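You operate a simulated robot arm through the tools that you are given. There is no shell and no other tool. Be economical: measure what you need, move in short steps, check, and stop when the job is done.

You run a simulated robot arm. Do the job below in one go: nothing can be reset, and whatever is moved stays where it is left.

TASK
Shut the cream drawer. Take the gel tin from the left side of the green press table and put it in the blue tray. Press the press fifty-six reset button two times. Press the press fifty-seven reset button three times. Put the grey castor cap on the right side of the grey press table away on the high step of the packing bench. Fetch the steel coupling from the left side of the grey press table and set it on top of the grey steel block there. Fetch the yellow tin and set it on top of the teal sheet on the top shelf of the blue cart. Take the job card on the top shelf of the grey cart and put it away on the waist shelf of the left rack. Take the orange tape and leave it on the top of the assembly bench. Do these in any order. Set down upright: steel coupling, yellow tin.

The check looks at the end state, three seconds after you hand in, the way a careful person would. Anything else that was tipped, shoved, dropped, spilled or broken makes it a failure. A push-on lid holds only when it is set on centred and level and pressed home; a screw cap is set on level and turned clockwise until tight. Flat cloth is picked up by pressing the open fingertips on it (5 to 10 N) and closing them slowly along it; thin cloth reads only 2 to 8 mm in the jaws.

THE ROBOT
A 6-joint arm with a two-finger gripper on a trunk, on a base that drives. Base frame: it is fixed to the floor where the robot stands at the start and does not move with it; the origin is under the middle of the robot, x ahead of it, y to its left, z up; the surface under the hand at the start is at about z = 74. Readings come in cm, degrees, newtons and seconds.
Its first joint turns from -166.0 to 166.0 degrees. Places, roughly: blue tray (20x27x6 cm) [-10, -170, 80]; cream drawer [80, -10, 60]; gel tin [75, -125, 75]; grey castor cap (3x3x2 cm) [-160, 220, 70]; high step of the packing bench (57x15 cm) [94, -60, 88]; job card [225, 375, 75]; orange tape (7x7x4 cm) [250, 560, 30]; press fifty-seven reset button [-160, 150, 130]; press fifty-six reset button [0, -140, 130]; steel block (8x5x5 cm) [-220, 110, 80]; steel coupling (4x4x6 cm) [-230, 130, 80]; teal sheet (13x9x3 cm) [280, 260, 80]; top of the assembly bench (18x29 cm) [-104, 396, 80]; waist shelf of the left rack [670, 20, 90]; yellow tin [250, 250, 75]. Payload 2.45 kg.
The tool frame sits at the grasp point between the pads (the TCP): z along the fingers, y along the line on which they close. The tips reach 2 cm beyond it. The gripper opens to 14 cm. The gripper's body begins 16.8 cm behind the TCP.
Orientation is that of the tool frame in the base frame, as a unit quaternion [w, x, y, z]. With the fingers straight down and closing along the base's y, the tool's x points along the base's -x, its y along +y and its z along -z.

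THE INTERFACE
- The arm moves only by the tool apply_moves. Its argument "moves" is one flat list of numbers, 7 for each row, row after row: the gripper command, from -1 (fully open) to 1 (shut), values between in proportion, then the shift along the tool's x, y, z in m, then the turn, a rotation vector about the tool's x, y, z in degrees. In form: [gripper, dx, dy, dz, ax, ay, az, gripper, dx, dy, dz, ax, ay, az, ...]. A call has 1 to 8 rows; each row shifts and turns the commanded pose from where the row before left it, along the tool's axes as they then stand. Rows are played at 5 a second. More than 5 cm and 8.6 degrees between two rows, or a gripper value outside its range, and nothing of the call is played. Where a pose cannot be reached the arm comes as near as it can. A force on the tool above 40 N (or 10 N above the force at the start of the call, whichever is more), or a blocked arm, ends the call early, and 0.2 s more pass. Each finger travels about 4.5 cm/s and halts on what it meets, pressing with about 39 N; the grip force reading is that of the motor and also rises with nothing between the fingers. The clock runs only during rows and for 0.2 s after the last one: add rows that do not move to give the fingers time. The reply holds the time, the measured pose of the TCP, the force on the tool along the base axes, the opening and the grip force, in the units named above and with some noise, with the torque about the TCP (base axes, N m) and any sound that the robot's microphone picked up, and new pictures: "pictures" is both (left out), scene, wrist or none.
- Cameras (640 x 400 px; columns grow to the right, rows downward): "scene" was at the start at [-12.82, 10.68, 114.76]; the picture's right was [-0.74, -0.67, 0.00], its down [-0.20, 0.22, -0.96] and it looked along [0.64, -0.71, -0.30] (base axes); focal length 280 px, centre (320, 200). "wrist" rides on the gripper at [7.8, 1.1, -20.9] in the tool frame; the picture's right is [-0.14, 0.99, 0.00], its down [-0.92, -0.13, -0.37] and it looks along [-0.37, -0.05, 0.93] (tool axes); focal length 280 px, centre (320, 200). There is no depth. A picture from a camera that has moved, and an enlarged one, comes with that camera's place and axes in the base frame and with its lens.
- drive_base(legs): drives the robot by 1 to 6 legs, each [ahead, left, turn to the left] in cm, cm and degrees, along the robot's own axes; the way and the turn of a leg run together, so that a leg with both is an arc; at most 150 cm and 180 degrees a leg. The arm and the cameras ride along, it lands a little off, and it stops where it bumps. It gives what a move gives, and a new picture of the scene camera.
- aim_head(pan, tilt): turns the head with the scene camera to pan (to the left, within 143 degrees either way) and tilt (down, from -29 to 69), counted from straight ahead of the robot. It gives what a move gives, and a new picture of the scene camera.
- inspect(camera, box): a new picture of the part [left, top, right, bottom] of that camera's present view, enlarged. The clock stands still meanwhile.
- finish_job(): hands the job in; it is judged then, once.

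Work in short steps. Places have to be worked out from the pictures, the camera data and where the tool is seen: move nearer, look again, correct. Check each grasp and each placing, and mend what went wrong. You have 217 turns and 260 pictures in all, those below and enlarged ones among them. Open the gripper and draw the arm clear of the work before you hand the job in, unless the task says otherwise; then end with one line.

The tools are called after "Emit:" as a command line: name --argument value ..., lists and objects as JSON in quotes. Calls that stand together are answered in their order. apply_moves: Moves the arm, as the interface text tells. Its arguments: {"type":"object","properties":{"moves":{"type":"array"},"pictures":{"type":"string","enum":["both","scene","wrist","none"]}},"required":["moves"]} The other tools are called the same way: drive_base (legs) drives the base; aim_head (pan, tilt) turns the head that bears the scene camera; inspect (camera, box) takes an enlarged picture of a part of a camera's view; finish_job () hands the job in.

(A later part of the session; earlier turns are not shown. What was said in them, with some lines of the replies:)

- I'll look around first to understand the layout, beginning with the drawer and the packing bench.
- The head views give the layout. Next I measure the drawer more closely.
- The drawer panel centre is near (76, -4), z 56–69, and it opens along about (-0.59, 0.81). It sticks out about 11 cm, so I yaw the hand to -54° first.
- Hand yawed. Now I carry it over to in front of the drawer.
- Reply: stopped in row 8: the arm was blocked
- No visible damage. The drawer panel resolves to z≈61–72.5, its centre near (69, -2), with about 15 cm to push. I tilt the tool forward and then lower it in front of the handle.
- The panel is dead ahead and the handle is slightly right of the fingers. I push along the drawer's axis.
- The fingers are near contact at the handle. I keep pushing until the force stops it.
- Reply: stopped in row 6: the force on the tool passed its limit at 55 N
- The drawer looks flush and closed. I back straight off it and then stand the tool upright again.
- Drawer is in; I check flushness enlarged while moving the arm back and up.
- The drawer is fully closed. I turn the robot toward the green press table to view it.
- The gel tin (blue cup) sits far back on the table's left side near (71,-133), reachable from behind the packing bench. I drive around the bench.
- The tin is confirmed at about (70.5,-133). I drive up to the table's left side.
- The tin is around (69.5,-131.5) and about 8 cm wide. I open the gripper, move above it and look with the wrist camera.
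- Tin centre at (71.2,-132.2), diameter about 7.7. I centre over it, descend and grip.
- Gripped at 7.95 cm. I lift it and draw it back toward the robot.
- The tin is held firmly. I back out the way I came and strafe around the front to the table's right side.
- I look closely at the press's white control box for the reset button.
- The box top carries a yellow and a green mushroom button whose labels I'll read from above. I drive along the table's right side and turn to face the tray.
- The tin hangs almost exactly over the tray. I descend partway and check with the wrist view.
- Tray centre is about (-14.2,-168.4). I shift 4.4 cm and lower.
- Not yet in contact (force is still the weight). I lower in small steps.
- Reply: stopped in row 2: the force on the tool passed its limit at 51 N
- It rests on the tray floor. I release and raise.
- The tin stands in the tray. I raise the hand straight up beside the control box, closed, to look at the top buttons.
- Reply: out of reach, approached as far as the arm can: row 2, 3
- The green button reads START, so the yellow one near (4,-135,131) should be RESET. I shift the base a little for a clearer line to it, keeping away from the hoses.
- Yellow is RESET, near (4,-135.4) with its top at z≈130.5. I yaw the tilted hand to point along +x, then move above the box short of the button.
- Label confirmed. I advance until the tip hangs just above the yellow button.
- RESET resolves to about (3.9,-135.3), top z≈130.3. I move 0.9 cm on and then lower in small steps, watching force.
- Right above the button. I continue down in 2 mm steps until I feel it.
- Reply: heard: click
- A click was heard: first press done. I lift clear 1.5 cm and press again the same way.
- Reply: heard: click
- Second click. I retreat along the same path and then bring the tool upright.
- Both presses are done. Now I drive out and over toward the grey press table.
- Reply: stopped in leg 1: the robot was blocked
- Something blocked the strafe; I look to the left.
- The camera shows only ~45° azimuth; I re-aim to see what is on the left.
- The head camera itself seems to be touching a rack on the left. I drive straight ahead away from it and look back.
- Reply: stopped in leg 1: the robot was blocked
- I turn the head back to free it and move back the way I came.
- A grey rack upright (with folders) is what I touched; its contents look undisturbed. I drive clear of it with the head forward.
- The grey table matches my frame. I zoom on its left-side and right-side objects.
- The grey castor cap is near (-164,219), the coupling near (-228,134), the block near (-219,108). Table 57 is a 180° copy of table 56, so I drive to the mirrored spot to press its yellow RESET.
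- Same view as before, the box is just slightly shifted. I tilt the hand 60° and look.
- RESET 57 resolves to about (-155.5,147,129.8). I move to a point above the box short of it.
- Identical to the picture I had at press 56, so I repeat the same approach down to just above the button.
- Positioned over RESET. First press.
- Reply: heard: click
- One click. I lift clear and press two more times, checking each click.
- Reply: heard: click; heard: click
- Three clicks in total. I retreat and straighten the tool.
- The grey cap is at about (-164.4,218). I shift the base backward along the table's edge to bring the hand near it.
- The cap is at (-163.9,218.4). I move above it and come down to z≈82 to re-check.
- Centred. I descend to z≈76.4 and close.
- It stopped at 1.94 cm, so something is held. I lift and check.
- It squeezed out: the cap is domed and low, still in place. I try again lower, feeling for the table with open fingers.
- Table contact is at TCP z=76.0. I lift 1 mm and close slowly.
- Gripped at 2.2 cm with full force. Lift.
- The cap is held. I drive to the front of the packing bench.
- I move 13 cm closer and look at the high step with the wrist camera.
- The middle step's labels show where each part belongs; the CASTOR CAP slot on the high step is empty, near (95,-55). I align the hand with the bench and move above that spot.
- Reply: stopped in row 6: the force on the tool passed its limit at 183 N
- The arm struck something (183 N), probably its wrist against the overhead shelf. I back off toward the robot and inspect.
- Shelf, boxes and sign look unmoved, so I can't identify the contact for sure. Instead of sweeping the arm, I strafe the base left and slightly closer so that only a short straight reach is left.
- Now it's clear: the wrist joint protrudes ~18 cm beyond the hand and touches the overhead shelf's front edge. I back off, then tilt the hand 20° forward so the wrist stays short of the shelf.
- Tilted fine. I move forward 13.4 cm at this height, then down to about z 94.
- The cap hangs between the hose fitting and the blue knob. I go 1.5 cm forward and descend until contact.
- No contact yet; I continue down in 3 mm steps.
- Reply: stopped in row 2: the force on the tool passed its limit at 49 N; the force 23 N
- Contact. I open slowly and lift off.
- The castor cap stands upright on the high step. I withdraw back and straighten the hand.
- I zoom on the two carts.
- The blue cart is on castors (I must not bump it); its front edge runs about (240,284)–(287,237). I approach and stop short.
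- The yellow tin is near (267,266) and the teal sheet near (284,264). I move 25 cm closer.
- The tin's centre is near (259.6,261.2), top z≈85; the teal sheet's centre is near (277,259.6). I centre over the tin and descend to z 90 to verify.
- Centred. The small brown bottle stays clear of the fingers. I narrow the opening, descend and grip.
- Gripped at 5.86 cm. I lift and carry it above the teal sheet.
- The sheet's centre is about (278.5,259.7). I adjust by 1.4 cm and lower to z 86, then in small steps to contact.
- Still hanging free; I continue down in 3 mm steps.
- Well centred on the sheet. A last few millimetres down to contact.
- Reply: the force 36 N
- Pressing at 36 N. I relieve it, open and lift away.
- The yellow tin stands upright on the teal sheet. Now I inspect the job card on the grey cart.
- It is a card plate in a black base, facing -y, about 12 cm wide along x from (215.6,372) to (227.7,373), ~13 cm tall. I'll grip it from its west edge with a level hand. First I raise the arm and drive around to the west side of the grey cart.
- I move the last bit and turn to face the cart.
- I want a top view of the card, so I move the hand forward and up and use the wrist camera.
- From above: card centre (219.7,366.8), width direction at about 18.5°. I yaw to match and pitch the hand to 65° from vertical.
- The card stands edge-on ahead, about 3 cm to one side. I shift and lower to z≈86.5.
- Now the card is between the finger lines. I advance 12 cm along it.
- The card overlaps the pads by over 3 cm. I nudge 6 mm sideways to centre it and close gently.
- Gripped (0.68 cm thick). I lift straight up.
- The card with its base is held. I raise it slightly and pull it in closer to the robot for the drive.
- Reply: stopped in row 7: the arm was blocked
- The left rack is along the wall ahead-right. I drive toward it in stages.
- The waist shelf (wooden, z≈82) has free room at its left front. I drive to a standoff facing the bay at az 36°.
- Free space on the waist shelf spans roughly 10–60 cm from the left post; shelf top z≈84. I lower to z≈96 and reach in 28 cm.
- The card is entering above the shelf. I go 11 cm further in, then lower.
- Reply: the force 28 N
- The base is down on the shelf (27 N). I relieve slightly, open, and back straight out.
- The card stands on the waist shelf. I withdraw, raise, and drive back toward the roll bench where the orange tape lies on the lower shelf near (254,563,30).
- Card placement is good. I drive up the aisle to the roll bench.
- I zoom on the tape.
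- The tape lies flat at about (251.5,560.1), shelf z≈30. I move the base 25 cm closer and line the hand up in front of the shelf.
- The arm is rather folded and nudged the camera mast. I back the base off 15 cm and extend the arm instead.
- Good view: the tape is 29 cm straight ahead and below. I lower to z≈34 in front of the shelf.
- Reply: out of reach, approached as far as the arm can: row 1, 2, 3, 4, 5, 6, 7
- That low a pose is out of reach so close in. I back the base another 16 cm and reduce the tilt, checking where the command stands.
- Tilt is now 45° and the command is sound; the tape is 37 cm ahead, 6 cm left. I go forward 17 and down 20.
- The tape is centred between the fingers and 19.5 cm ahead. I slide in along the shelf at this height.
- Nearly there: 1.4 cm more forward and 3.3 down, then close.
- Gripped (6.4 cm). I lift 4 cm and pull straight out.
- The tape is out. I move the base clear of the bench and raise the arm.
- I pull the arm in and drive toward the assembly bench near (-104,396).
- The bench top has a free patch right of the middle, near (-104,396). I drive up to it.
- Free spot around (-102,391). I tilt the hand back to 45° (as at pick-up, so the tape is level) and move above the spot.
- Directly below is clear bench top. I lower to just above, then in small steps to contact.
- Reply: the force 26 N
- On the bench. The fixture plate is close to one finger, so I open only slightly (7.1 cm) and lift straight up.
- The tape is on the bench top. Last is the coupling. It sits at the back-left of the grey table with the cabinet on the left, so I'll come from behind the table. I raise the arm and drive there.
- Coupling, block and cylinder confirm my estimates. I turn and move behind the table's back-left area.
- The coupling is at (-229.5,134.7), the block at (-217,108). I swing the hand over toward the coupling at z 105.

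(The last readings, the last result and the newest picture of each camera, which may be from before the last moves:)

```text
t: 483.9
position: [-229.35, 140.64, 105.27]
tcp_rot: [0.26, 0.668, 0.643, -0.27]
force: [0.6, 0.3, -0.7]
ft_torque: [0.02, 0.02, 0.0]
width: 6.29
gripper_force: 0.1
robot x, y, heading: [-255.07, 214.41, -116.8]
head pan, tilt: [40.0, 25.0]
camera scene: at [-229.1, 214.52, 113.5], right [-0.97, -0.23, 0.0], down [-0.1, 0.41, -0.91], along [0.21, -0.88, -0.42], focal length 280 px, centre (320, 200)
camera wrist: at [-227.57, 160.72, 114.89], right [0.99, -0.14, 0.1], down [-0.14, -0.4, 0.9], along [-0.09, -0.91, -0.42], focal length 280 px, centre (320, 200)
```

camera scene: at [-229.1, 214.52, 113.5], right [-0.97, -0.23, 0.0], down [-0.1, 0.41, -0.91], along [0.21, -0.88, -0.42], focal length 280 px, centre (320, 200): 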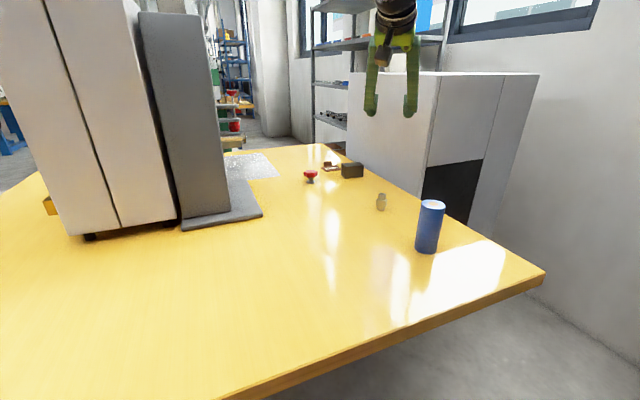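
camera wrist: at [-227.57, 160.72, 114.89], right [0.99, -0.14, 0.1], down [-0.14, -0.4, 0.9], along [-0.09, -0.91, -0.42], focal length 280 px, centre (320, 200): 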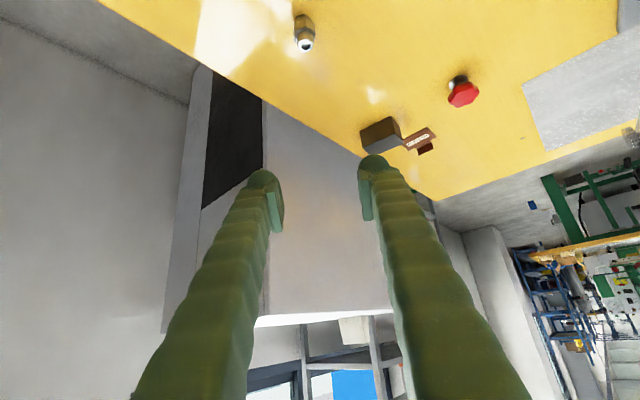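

All consistent. I move 6 cm forward, then down to z≈88 to check alignment.

Emit:
apply_moves --moves '[0.1, -0.0219, -0.002, 0.0219, 0, 0, 0, 0.1, -0.0219, -0.002, 0.0219, 0, 0, 0, 0.1, 0.03, 0, 0.03, 0, 0, 0, 0.1, 0.03, 0, 0.03, 0, 0, 0, 0.1, 0.03, 0, 0.03, 0, 0, 0, 0.1, 0.03, 0, 0.03, 0, 0, 0]' --pictures "wrist"

```text
t: 485.3
position: [-229.97, 134.81, 88.16]
tcp_rot: [0.26, 0.668, 0.644, -0.269]
force: [0.4, 0.1, -0.5]
ft_torque: [-0.04, 0.02, 0.05]
width: 6.29
gripper_force: 0.0
robot x, y, heading: [-255.34, 214.42, -116.6]
head pan, tilt: [40.0, 25.0]
camera wrist: at [-228.07, 154.9, 97.77], right [0.99, -0.14, 0.1], down [-0.14, -0.4, 0.9], along [-0.09, -0.91, -0.42], focal length 280 px, centre (320, 200)
```

wrist: 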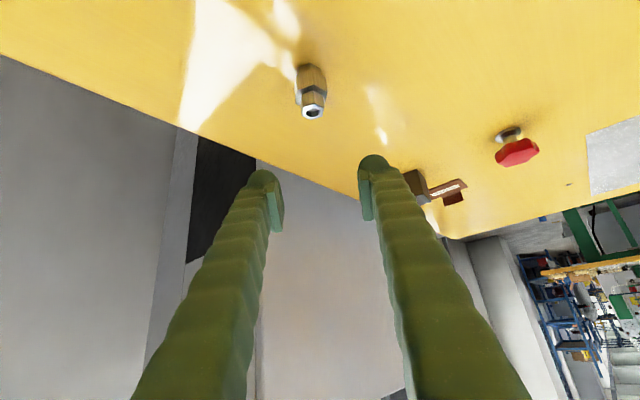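

Aligned. I descend to z≈77.4 and close on it.

Emit:
apply_moves --moves '[0.1, 0.0252, 0, 0.0252, 0, 0, 0, 0.1, 0.0252, 0, 0.0252, 0, 0, 0, 0.1, 0.0252, 0, 0.0252, 0, 0, 0, 0.1, 0, 0, 0, 0, 0, 0]' --pictures "wrist"

```text
t: 486.3
position: [-230.03, 134.83, 77.27]
tcp_rot: [0.259, 0.668, 0.643, -0.27]
force: [0.4, 0.0, 0.5]
ft_torque: [0.0, 0.0, 0.01]
width: 6.28
gripper_force: 0.1
robot x, y, heading: [-255.72, 214.4, -116.8]
head pan, tilt: [40.0, 25.0]
camera wrist: at [-228.18, 154.96, 87.09], right [0.99, -0.14, 0.1], down [-0.14, -0.4, 0.9], along [-0.09, -0.91, -0.42], focal length 280 px, centre (320, 200)
```

wrist: 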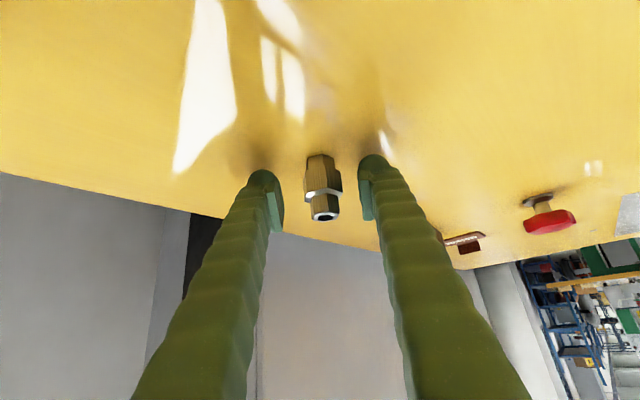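

The coupling is between the fingers. Closing slowly.

Emit:
apply_moves --moves '[0.25, 0, 0, 0, 0, 0, 0, 0.4, 0, 0, 0, 0, 0, 0, 0.5, 0, 0, 0, 0, 0, 0, 0.6, 0, 0, 0, 0, 0, 0, 0.7, 0, 0, 0, 0, 0, 0, 0.7, 0, 0, 0, 0, 0, 0]' --pictures "wrist"

```text
t: 487.7
position: [-230.0, 134.89, 77.45]
tcp_rot: [0.259, 0.668, 0.643, -0.269]
force: [0.6, 0.3, 0.2]
ft_torque: [-0.02, -0.04, -0.03]
width: 3.1
gripper_force: 39.4
robot x, y, heading: [-255.18, 214.25, -116.9]
head pan, tilt: [40.0, 25.0]
camera wrist: at [-228.18, 154.96, 87.13], right [0.99, -0.14, 0.1], down [-0.14, -0.4, 0.9], along [-0.09, -0.91, -0.42], focal length 280 px, centre (320, 200)
```

wrist: 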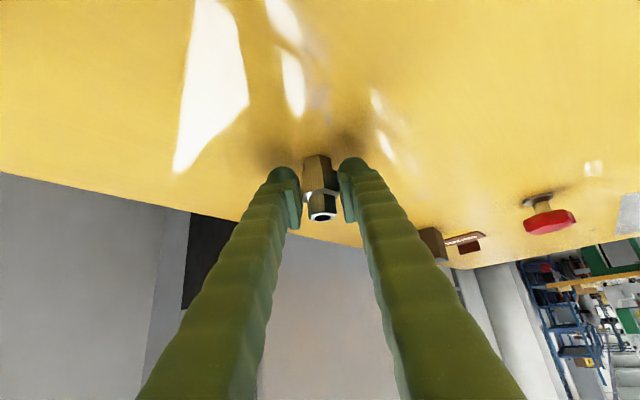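

Gripped at 3.1 cm. I lift 14 cm.

Emit:
apply_moves --moves '[0.7, -0.015, 0, -0.015, 0, 0, 0, 0.7, -0.028, 0, -0.028, 0, 0, 0, 0.7, -0.028, 0, -0.028, 0, 0, 0, 0.7, -0.028, 0, -0.028, 0, 0, 0]'

Emit:
inspect --camera "scene" --box '[300, 130, 420, 210]'

```text
t: 488.7
position: [-229.95, 134.57, 91.52]
tcp_rot: [0.259, 0.668, 0.643, -0.269]
force: [0.1, 0.4, -2.1]
ft_torque: [0.02, 0.04, 0.0]
width: 3.09
gripper_force: 38.7
robot x, y, heading: [-255.29, 214.46, -116.8]
head pan, tilt: [40.0, 25.0]
camera scene: at [-229.09, 214.5, 113.5], right [-0.97, -0.23, 0.0], down [-0.1, 0.41, -0.91], along [0.21, -0.88, -0.42], focal length 280 px, centre (320, 200)
camera wrist: at [-228.18, 154.73, 101.22], right [0.99, -0.14, 0.1], down [-0.14, -0.4, 0.9], along [-0.09, -0.91, -0.42], focal length 280 px, centre (320, 200)
```

scene: 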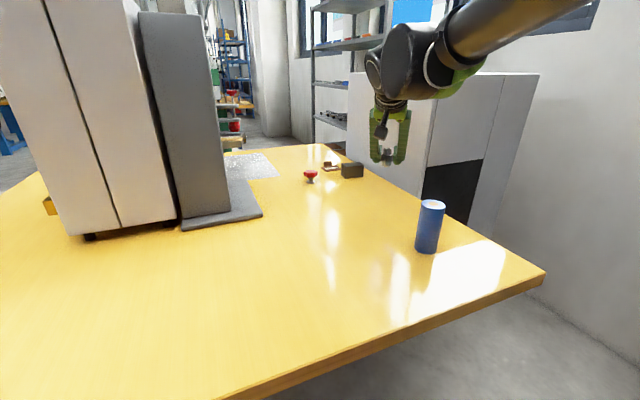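
wrist: 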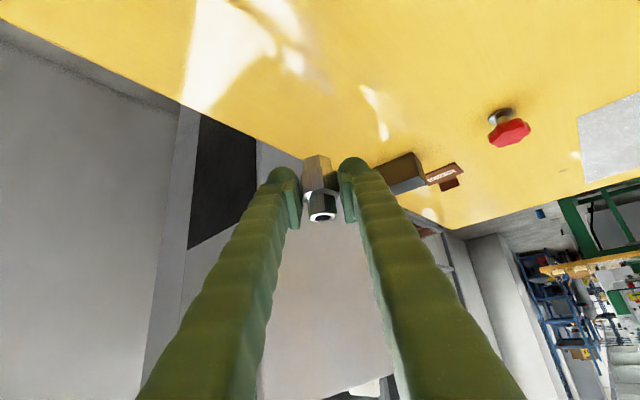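

```text
5.00 times, centred on (360, 170) of scene
camera zoom: at [-229.09, 214.5, 113.5], right [-0.97, -0.23, 0.0], down [-0.1, 0.41, -0.91], along [0.21, -0.88, -0.42], focal length 1399 px, centre (120, 350)
```

zoom: 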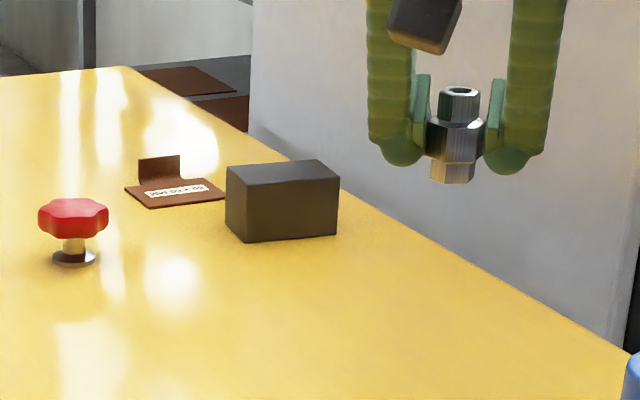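

The coupling hangs upright. Block top centre resolves to (-216.6,106.1), z=79. I carry it there at this height.

Emit:
apply_moves --moves '[0.7, -0.0282, 0.0207, 0.0282, 0, 0, 0, 0.7, -0.0282, 0.0207, 0.0282, 0, 0, 0, 0.7, -0.0282, 0.0207, 0.0282, 0, 0, 0, 0.7, -0.0282, 0.0207, 0.0282, 0, 0, 0, 0.7, -0.0282, 0.0207, 0.0282, 0, 0, 0, 0.7, -0.0282, 0.0207, 0.0282, 0, 0, 0, 0.7, -0.0282, 0.0207, 0.0282, 0, 0, 0, 0.7, 0, 0, 0, 0, 0, 0]'

Emit:
inspect --camera "scene" --box '[300, 130, 420, 210]'

```text
t: 490.5
position: [-216.63, 105.95, 91.05]
tcp_rot: [0.259, 0.668, 0.643, -0.269]
force: [0.0, 0.1, -2.0]
ft_torque: [0.04, 0.0, 0.0]
width: 3.06
gripper_force: 39.7
robot x, y, heading: [-255.85, 214.55, -116.9]
head pan, tilt: [40.0, 25.0]
camera scene: at [-229.09, 214.5, 113.5], right [-0.97, -0.23, 0.0], down [-0.1, 0.41, -0.91], along [0.21, -0.88, -0.42], focal length 280 px, centre (320, 200)
camera wrist: at [-214.76, 126.1, 100.74], right [0.99, -0.14, 0.1], down [-0.14, -0.4, 0.9], along [-0.09, -0.91, -0.42], focal length 280 px, centre (320, 200)
```

scene: 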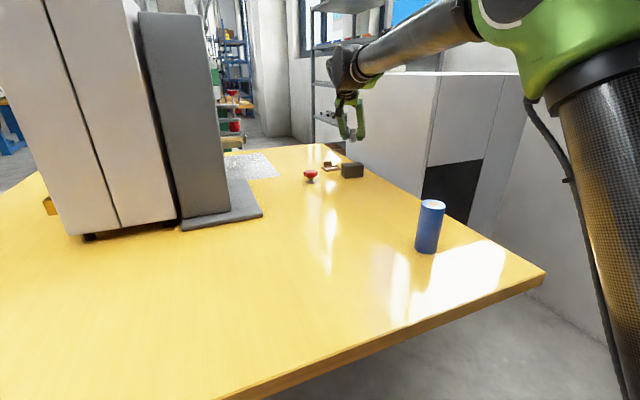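
wrist: 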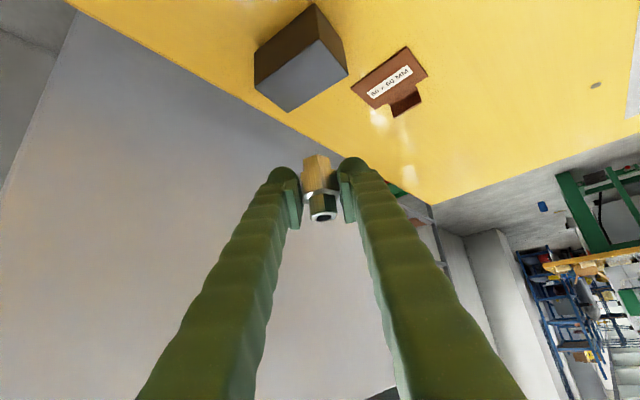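

```text
5.00 times, centred on (360, 170) of scene
camera zoom: at [-229.09, 214.5, 113.5], right [-0.97, -0.23, 0.0], down [-0.1, 0.41, -0.91], along [0.21, -0.88, -0.42], focal length 1399 px, centre (120, 350)
```

zoom: 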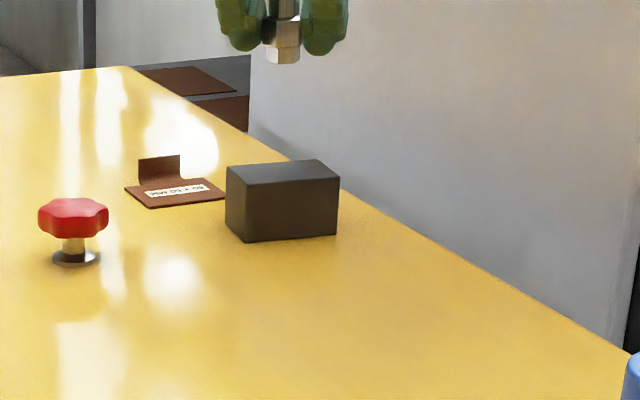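

Wrist view gives the block's top centre at (-217.3,106.5); averaging, I shift 0.5 cm and descend to just above it.

Emit:
apply_moves --moves '[0.7, 0.0024, -0.0036, -0.0024, 0, 0, 0, 0.7, 0.02, 0, 0.02, 0, 0, 0, 0.7, 0.02, 0, 0.02, 0, 0, 0, 0.7, 0.0095, 0, 0.0095, 0, 0, 0, 0.7, 0, 0, 0, 0, 0, 0]' --pictures "wrist"

Emit:
inspect --camera "scene" --box '[300, 130, 420, 210]'

```text
t: 491.7
position: [-216.88, 106.64, 83.8]
tcp_rot: [0.259, 0.669, 0.643, -0.269]
force: [-0.1, -0.4, -2.7]
ft_torque: [0.01, 0.0, 0.02]
width: 3.04
gripper_force: 38.9
robot x, y, heading: [-255.57, 214.5, -117.0]
head pan, tilt: [40.0, 25.0]
camera wrist: at [-214.97, 126.62, 93.45], right [0.99, -0.14, 0.1], down [-0.14, -0.4, 0.9], along [-0.09, -0.91, -0.42], focal length 280 px, centre (320, 200)
```

wrist: 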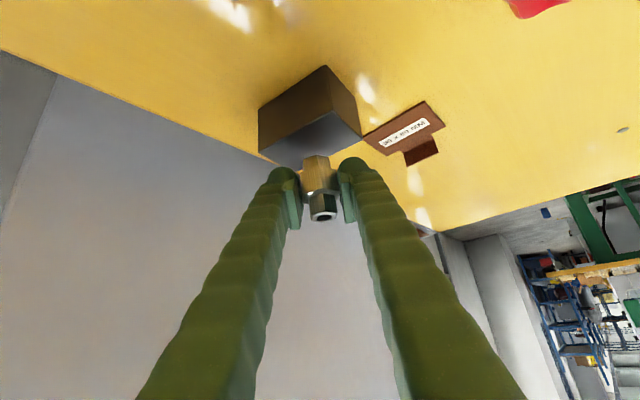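

```text
5.00 times, centred on (360, 170) of scene
camera zoom: at [-229.08, 214.49, 113.49], right [-0.97, -0.23, 0.0], down [-0.1, 0.41, -0.91], along [0.21, -0.88, -0.42], focal length 1399 px, centre (120, 350)
```

zoom: 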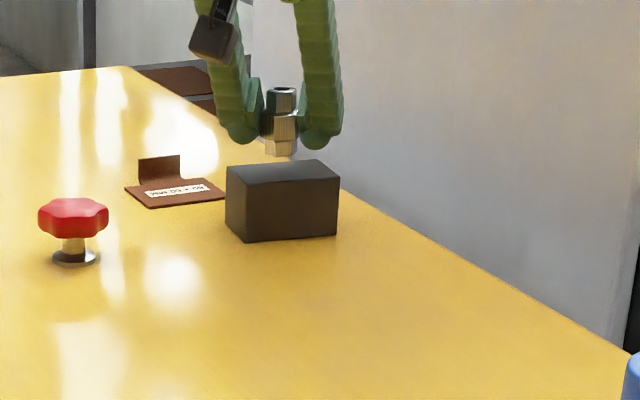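

The coupling bottom hangs right over the block's centre. I lower in 2.5 mm steps to contact.

Emit:
apply_moves --moves '[0.7, 0.0018, 0, 0.0018, 0, 0, 0, 0.7, 0.0018, 0, 0.0018, 0, 0, 0, 0.7, 0.0018, 0, 0.0018, 0, 0, 0, 0.7, 0.0018, 0, 0.0018, 0, 0, 0, 0.7, 0.0014, 0, 0.0014, 0, 0, 0, 0.7, 0.0014, 0, 0.0014, 0, 0, 0]' --pictures "wrist"

```text
t: 493.1
position: [-216.84, 106.61, 82.54]
tcp_rot: [0.26, 0.668, 0.643, -0.27]
force: [0.7, -1.4, 2.9]
ft_torque: [-0.04, -0.08, -0.03]
width: 3.05
gripper_force: 38.5
robot x, y, heading: [-255.44, 214.39, -116.7]
head pan, tilt: [40.0, 25.0]
camera wrist: at [-215.01, 126.71, 92.18], right [0.99, -0.14, 0.1], down [-0.14, -0.4, 0.9], along [-0.09, -0.91, -0.42], focal length 280 px, centre (320, 200)
```

wrist: 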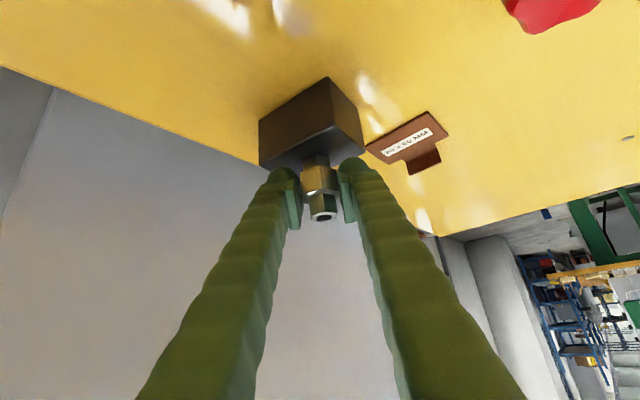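

Light contact with the block. I press 1 mm more, then open slowly.

Emit:
apply_moves --moves '[0.7, 0.0008, 0, 0.0008, 0, 0, 0, 0.6, 0, 0, 0, 0, 0, 0, 0.5, 0, 0, 0, 0, 0, 0, 0.4, 0, 0, 0, 0, 0, 0, 0.25, 0, 0, 0, 0, 0, 0, 0.15, 0, 0, 0, 0, 0, 0, 0.15, 0, 0, 0, 0, 0, 0]' --pictures "wrist"

```text
t: 494.7
position: [-216.77, 106.55, 82.36]
tcp_rot: [0.259, 0.669, 0.643, -0.269]
force: [-0.8, 0.2, -0.1]
ft_torque: [0.0, 0.0, 0.0]
width: 5.98
gripper_force: 0.1
robot x, y, heading: [-254.96, 214.59, -116.7]
head pan, tilt: [40.0, 25.0]
camera wrist: at [-214.98, 126.72, 92.04], right [0.99, -0.14, 0.1], down [-0.14, -0.4, 0.9], along [-0.09, -0.91, -0.42], focal length 280 px, centre (320, 200)
```

wrist: 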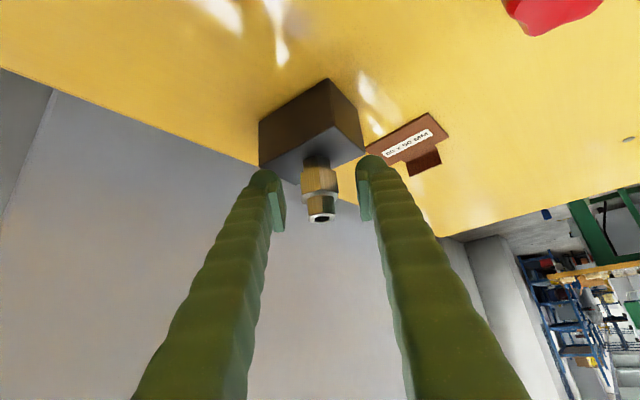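

It stands on the block. I raise straight up 13 cm and then draw back.

Emit:
apply_moves --moves '[0.15, -0.0141, 0, -0.0141, 0, 0, 0, 0.15, -0.0283, 0, -0.0283, 0, 0, 0, 0.15, -0.0283, 0, -0.0283, 0, 0, 0, 0.15, -0.0283, 0, -0.0283, 0, 0, 0, 0.15, 0.0283, 0, -0.0283, 0, 0, 0, 0.15, 0.0283, 0, -0.0283, 0, 0, 0, 0.15, 0.0283, 0, -0.0283, 0, 0, 0, 0.15, 0.0283, 0, -0.0283, 0, 0, 0]' --pictures "wrist"

Emit:
inspect --camera "scene" --box '[300, 130, 420, 210]'

```text
t: 496.5
position: [-216.07, 122.16, 96.86]
tcp_rot: [0.259, 0.668, 0.643, -0.269]
force: [0.1, 0.1, -0.6]
ft_torque: [0.0, -0.01, -0.01]
width: 5.95
gripper_force: 0.1
robot x, y, heading: [-255.33, 214.39, -116.8]
head pan, tilt: [40.0, 25.0]
camera wrist: at [-214.35, 142.29, 106.53], right [0.99, -0.14, 0.1], down [-0.14, -0.4, 0.9], along [-0.09, -0.91, -0.42], focal length 280 px, centre (320, 200)
```

wrist: 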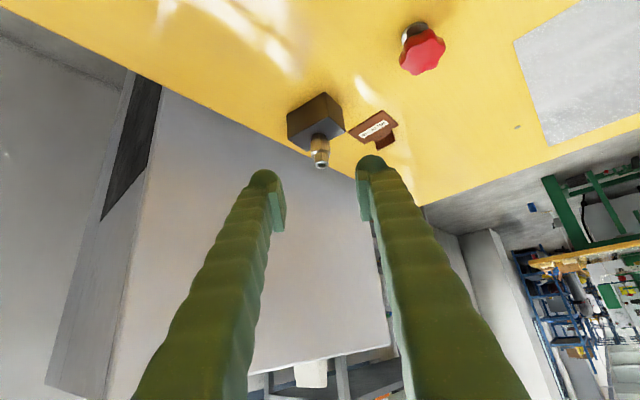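

```text
5.00 times, centred on (360, 170) of scene
camera zoom: at [-229.08, 214.47, 113.49], right [-0.97, -0.23, 0.0], down [-0.1, 0.41, -0.91], along [0.21, -0.88, -0.42], focal length 1399 px, centre (120, 350)
```

zoom: 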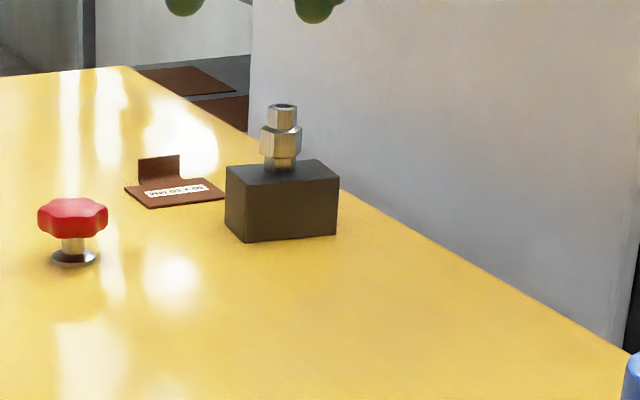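

The coupling stands upright on the block. I open the gripper and draw the arm up and back, clear of the table.

Emit:
apply_moves --moves '[-1, -0.03, 0, -0.03, 0, 0, 0, -1, -0.03, 0, -0.03, 0, 0, 0, -1, -0.03, 0, -0.03, 0, 0, 0, -1, 0.03, 0, -0.03, 0, 0, 0, -1, 0.03, 0, -0.03, 0, 0, 0, -1, 0.03, 0, -0.03, 0, 0, 0, -1, 0.03, 0, -0.03, 0, 0, 0, -1, 0.03, 0, -0.03, 0, 0, 0]' --pictures "scene"

```text
t: 498.3
position: [-215.44, 143.06, 109.9]
tcp_rot: [0.259, 0.669, 0.643, -0.27]
force: [1.1, 0.6, 0.4]
ft_torque: [-0.01, 0.01, -0.02]
width: 13.97
gripper_force: 0.1
robot x, y, heading: [-255.18, 214.24, -116.5]
head pan, tilt: [40.0, 25.0]
camera scene: at [-229.08, 214.48, 113.5], right [-0.97, -0.23, 0.0], down [-0.1, 0.41, -0.91], along [0.21, -0.88, -0.42], focal length 280 px, centre (320, 200)
```

scene: 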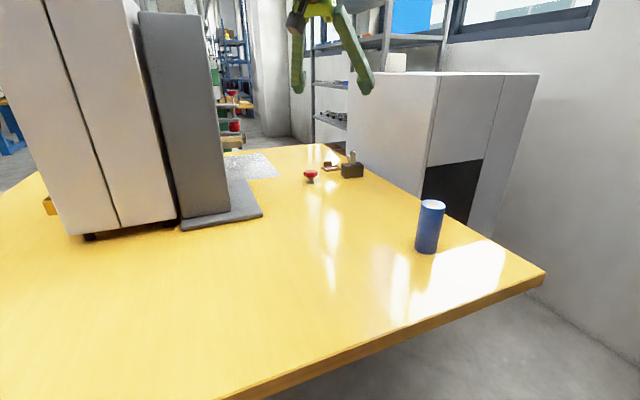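

All the tasks are done, the gripper is open and the arm is clear, so I hand the job in.

Emit:
finish_job

```text
The job is handed in.
```

All nine tasks are done and the job is handed in. Along the way I bumped two things: the head camera touched the grey rack's upright, and the wrist struck the packing bench's overhead shelf at 183 N. In the views I took afterwards nothing looked moved.
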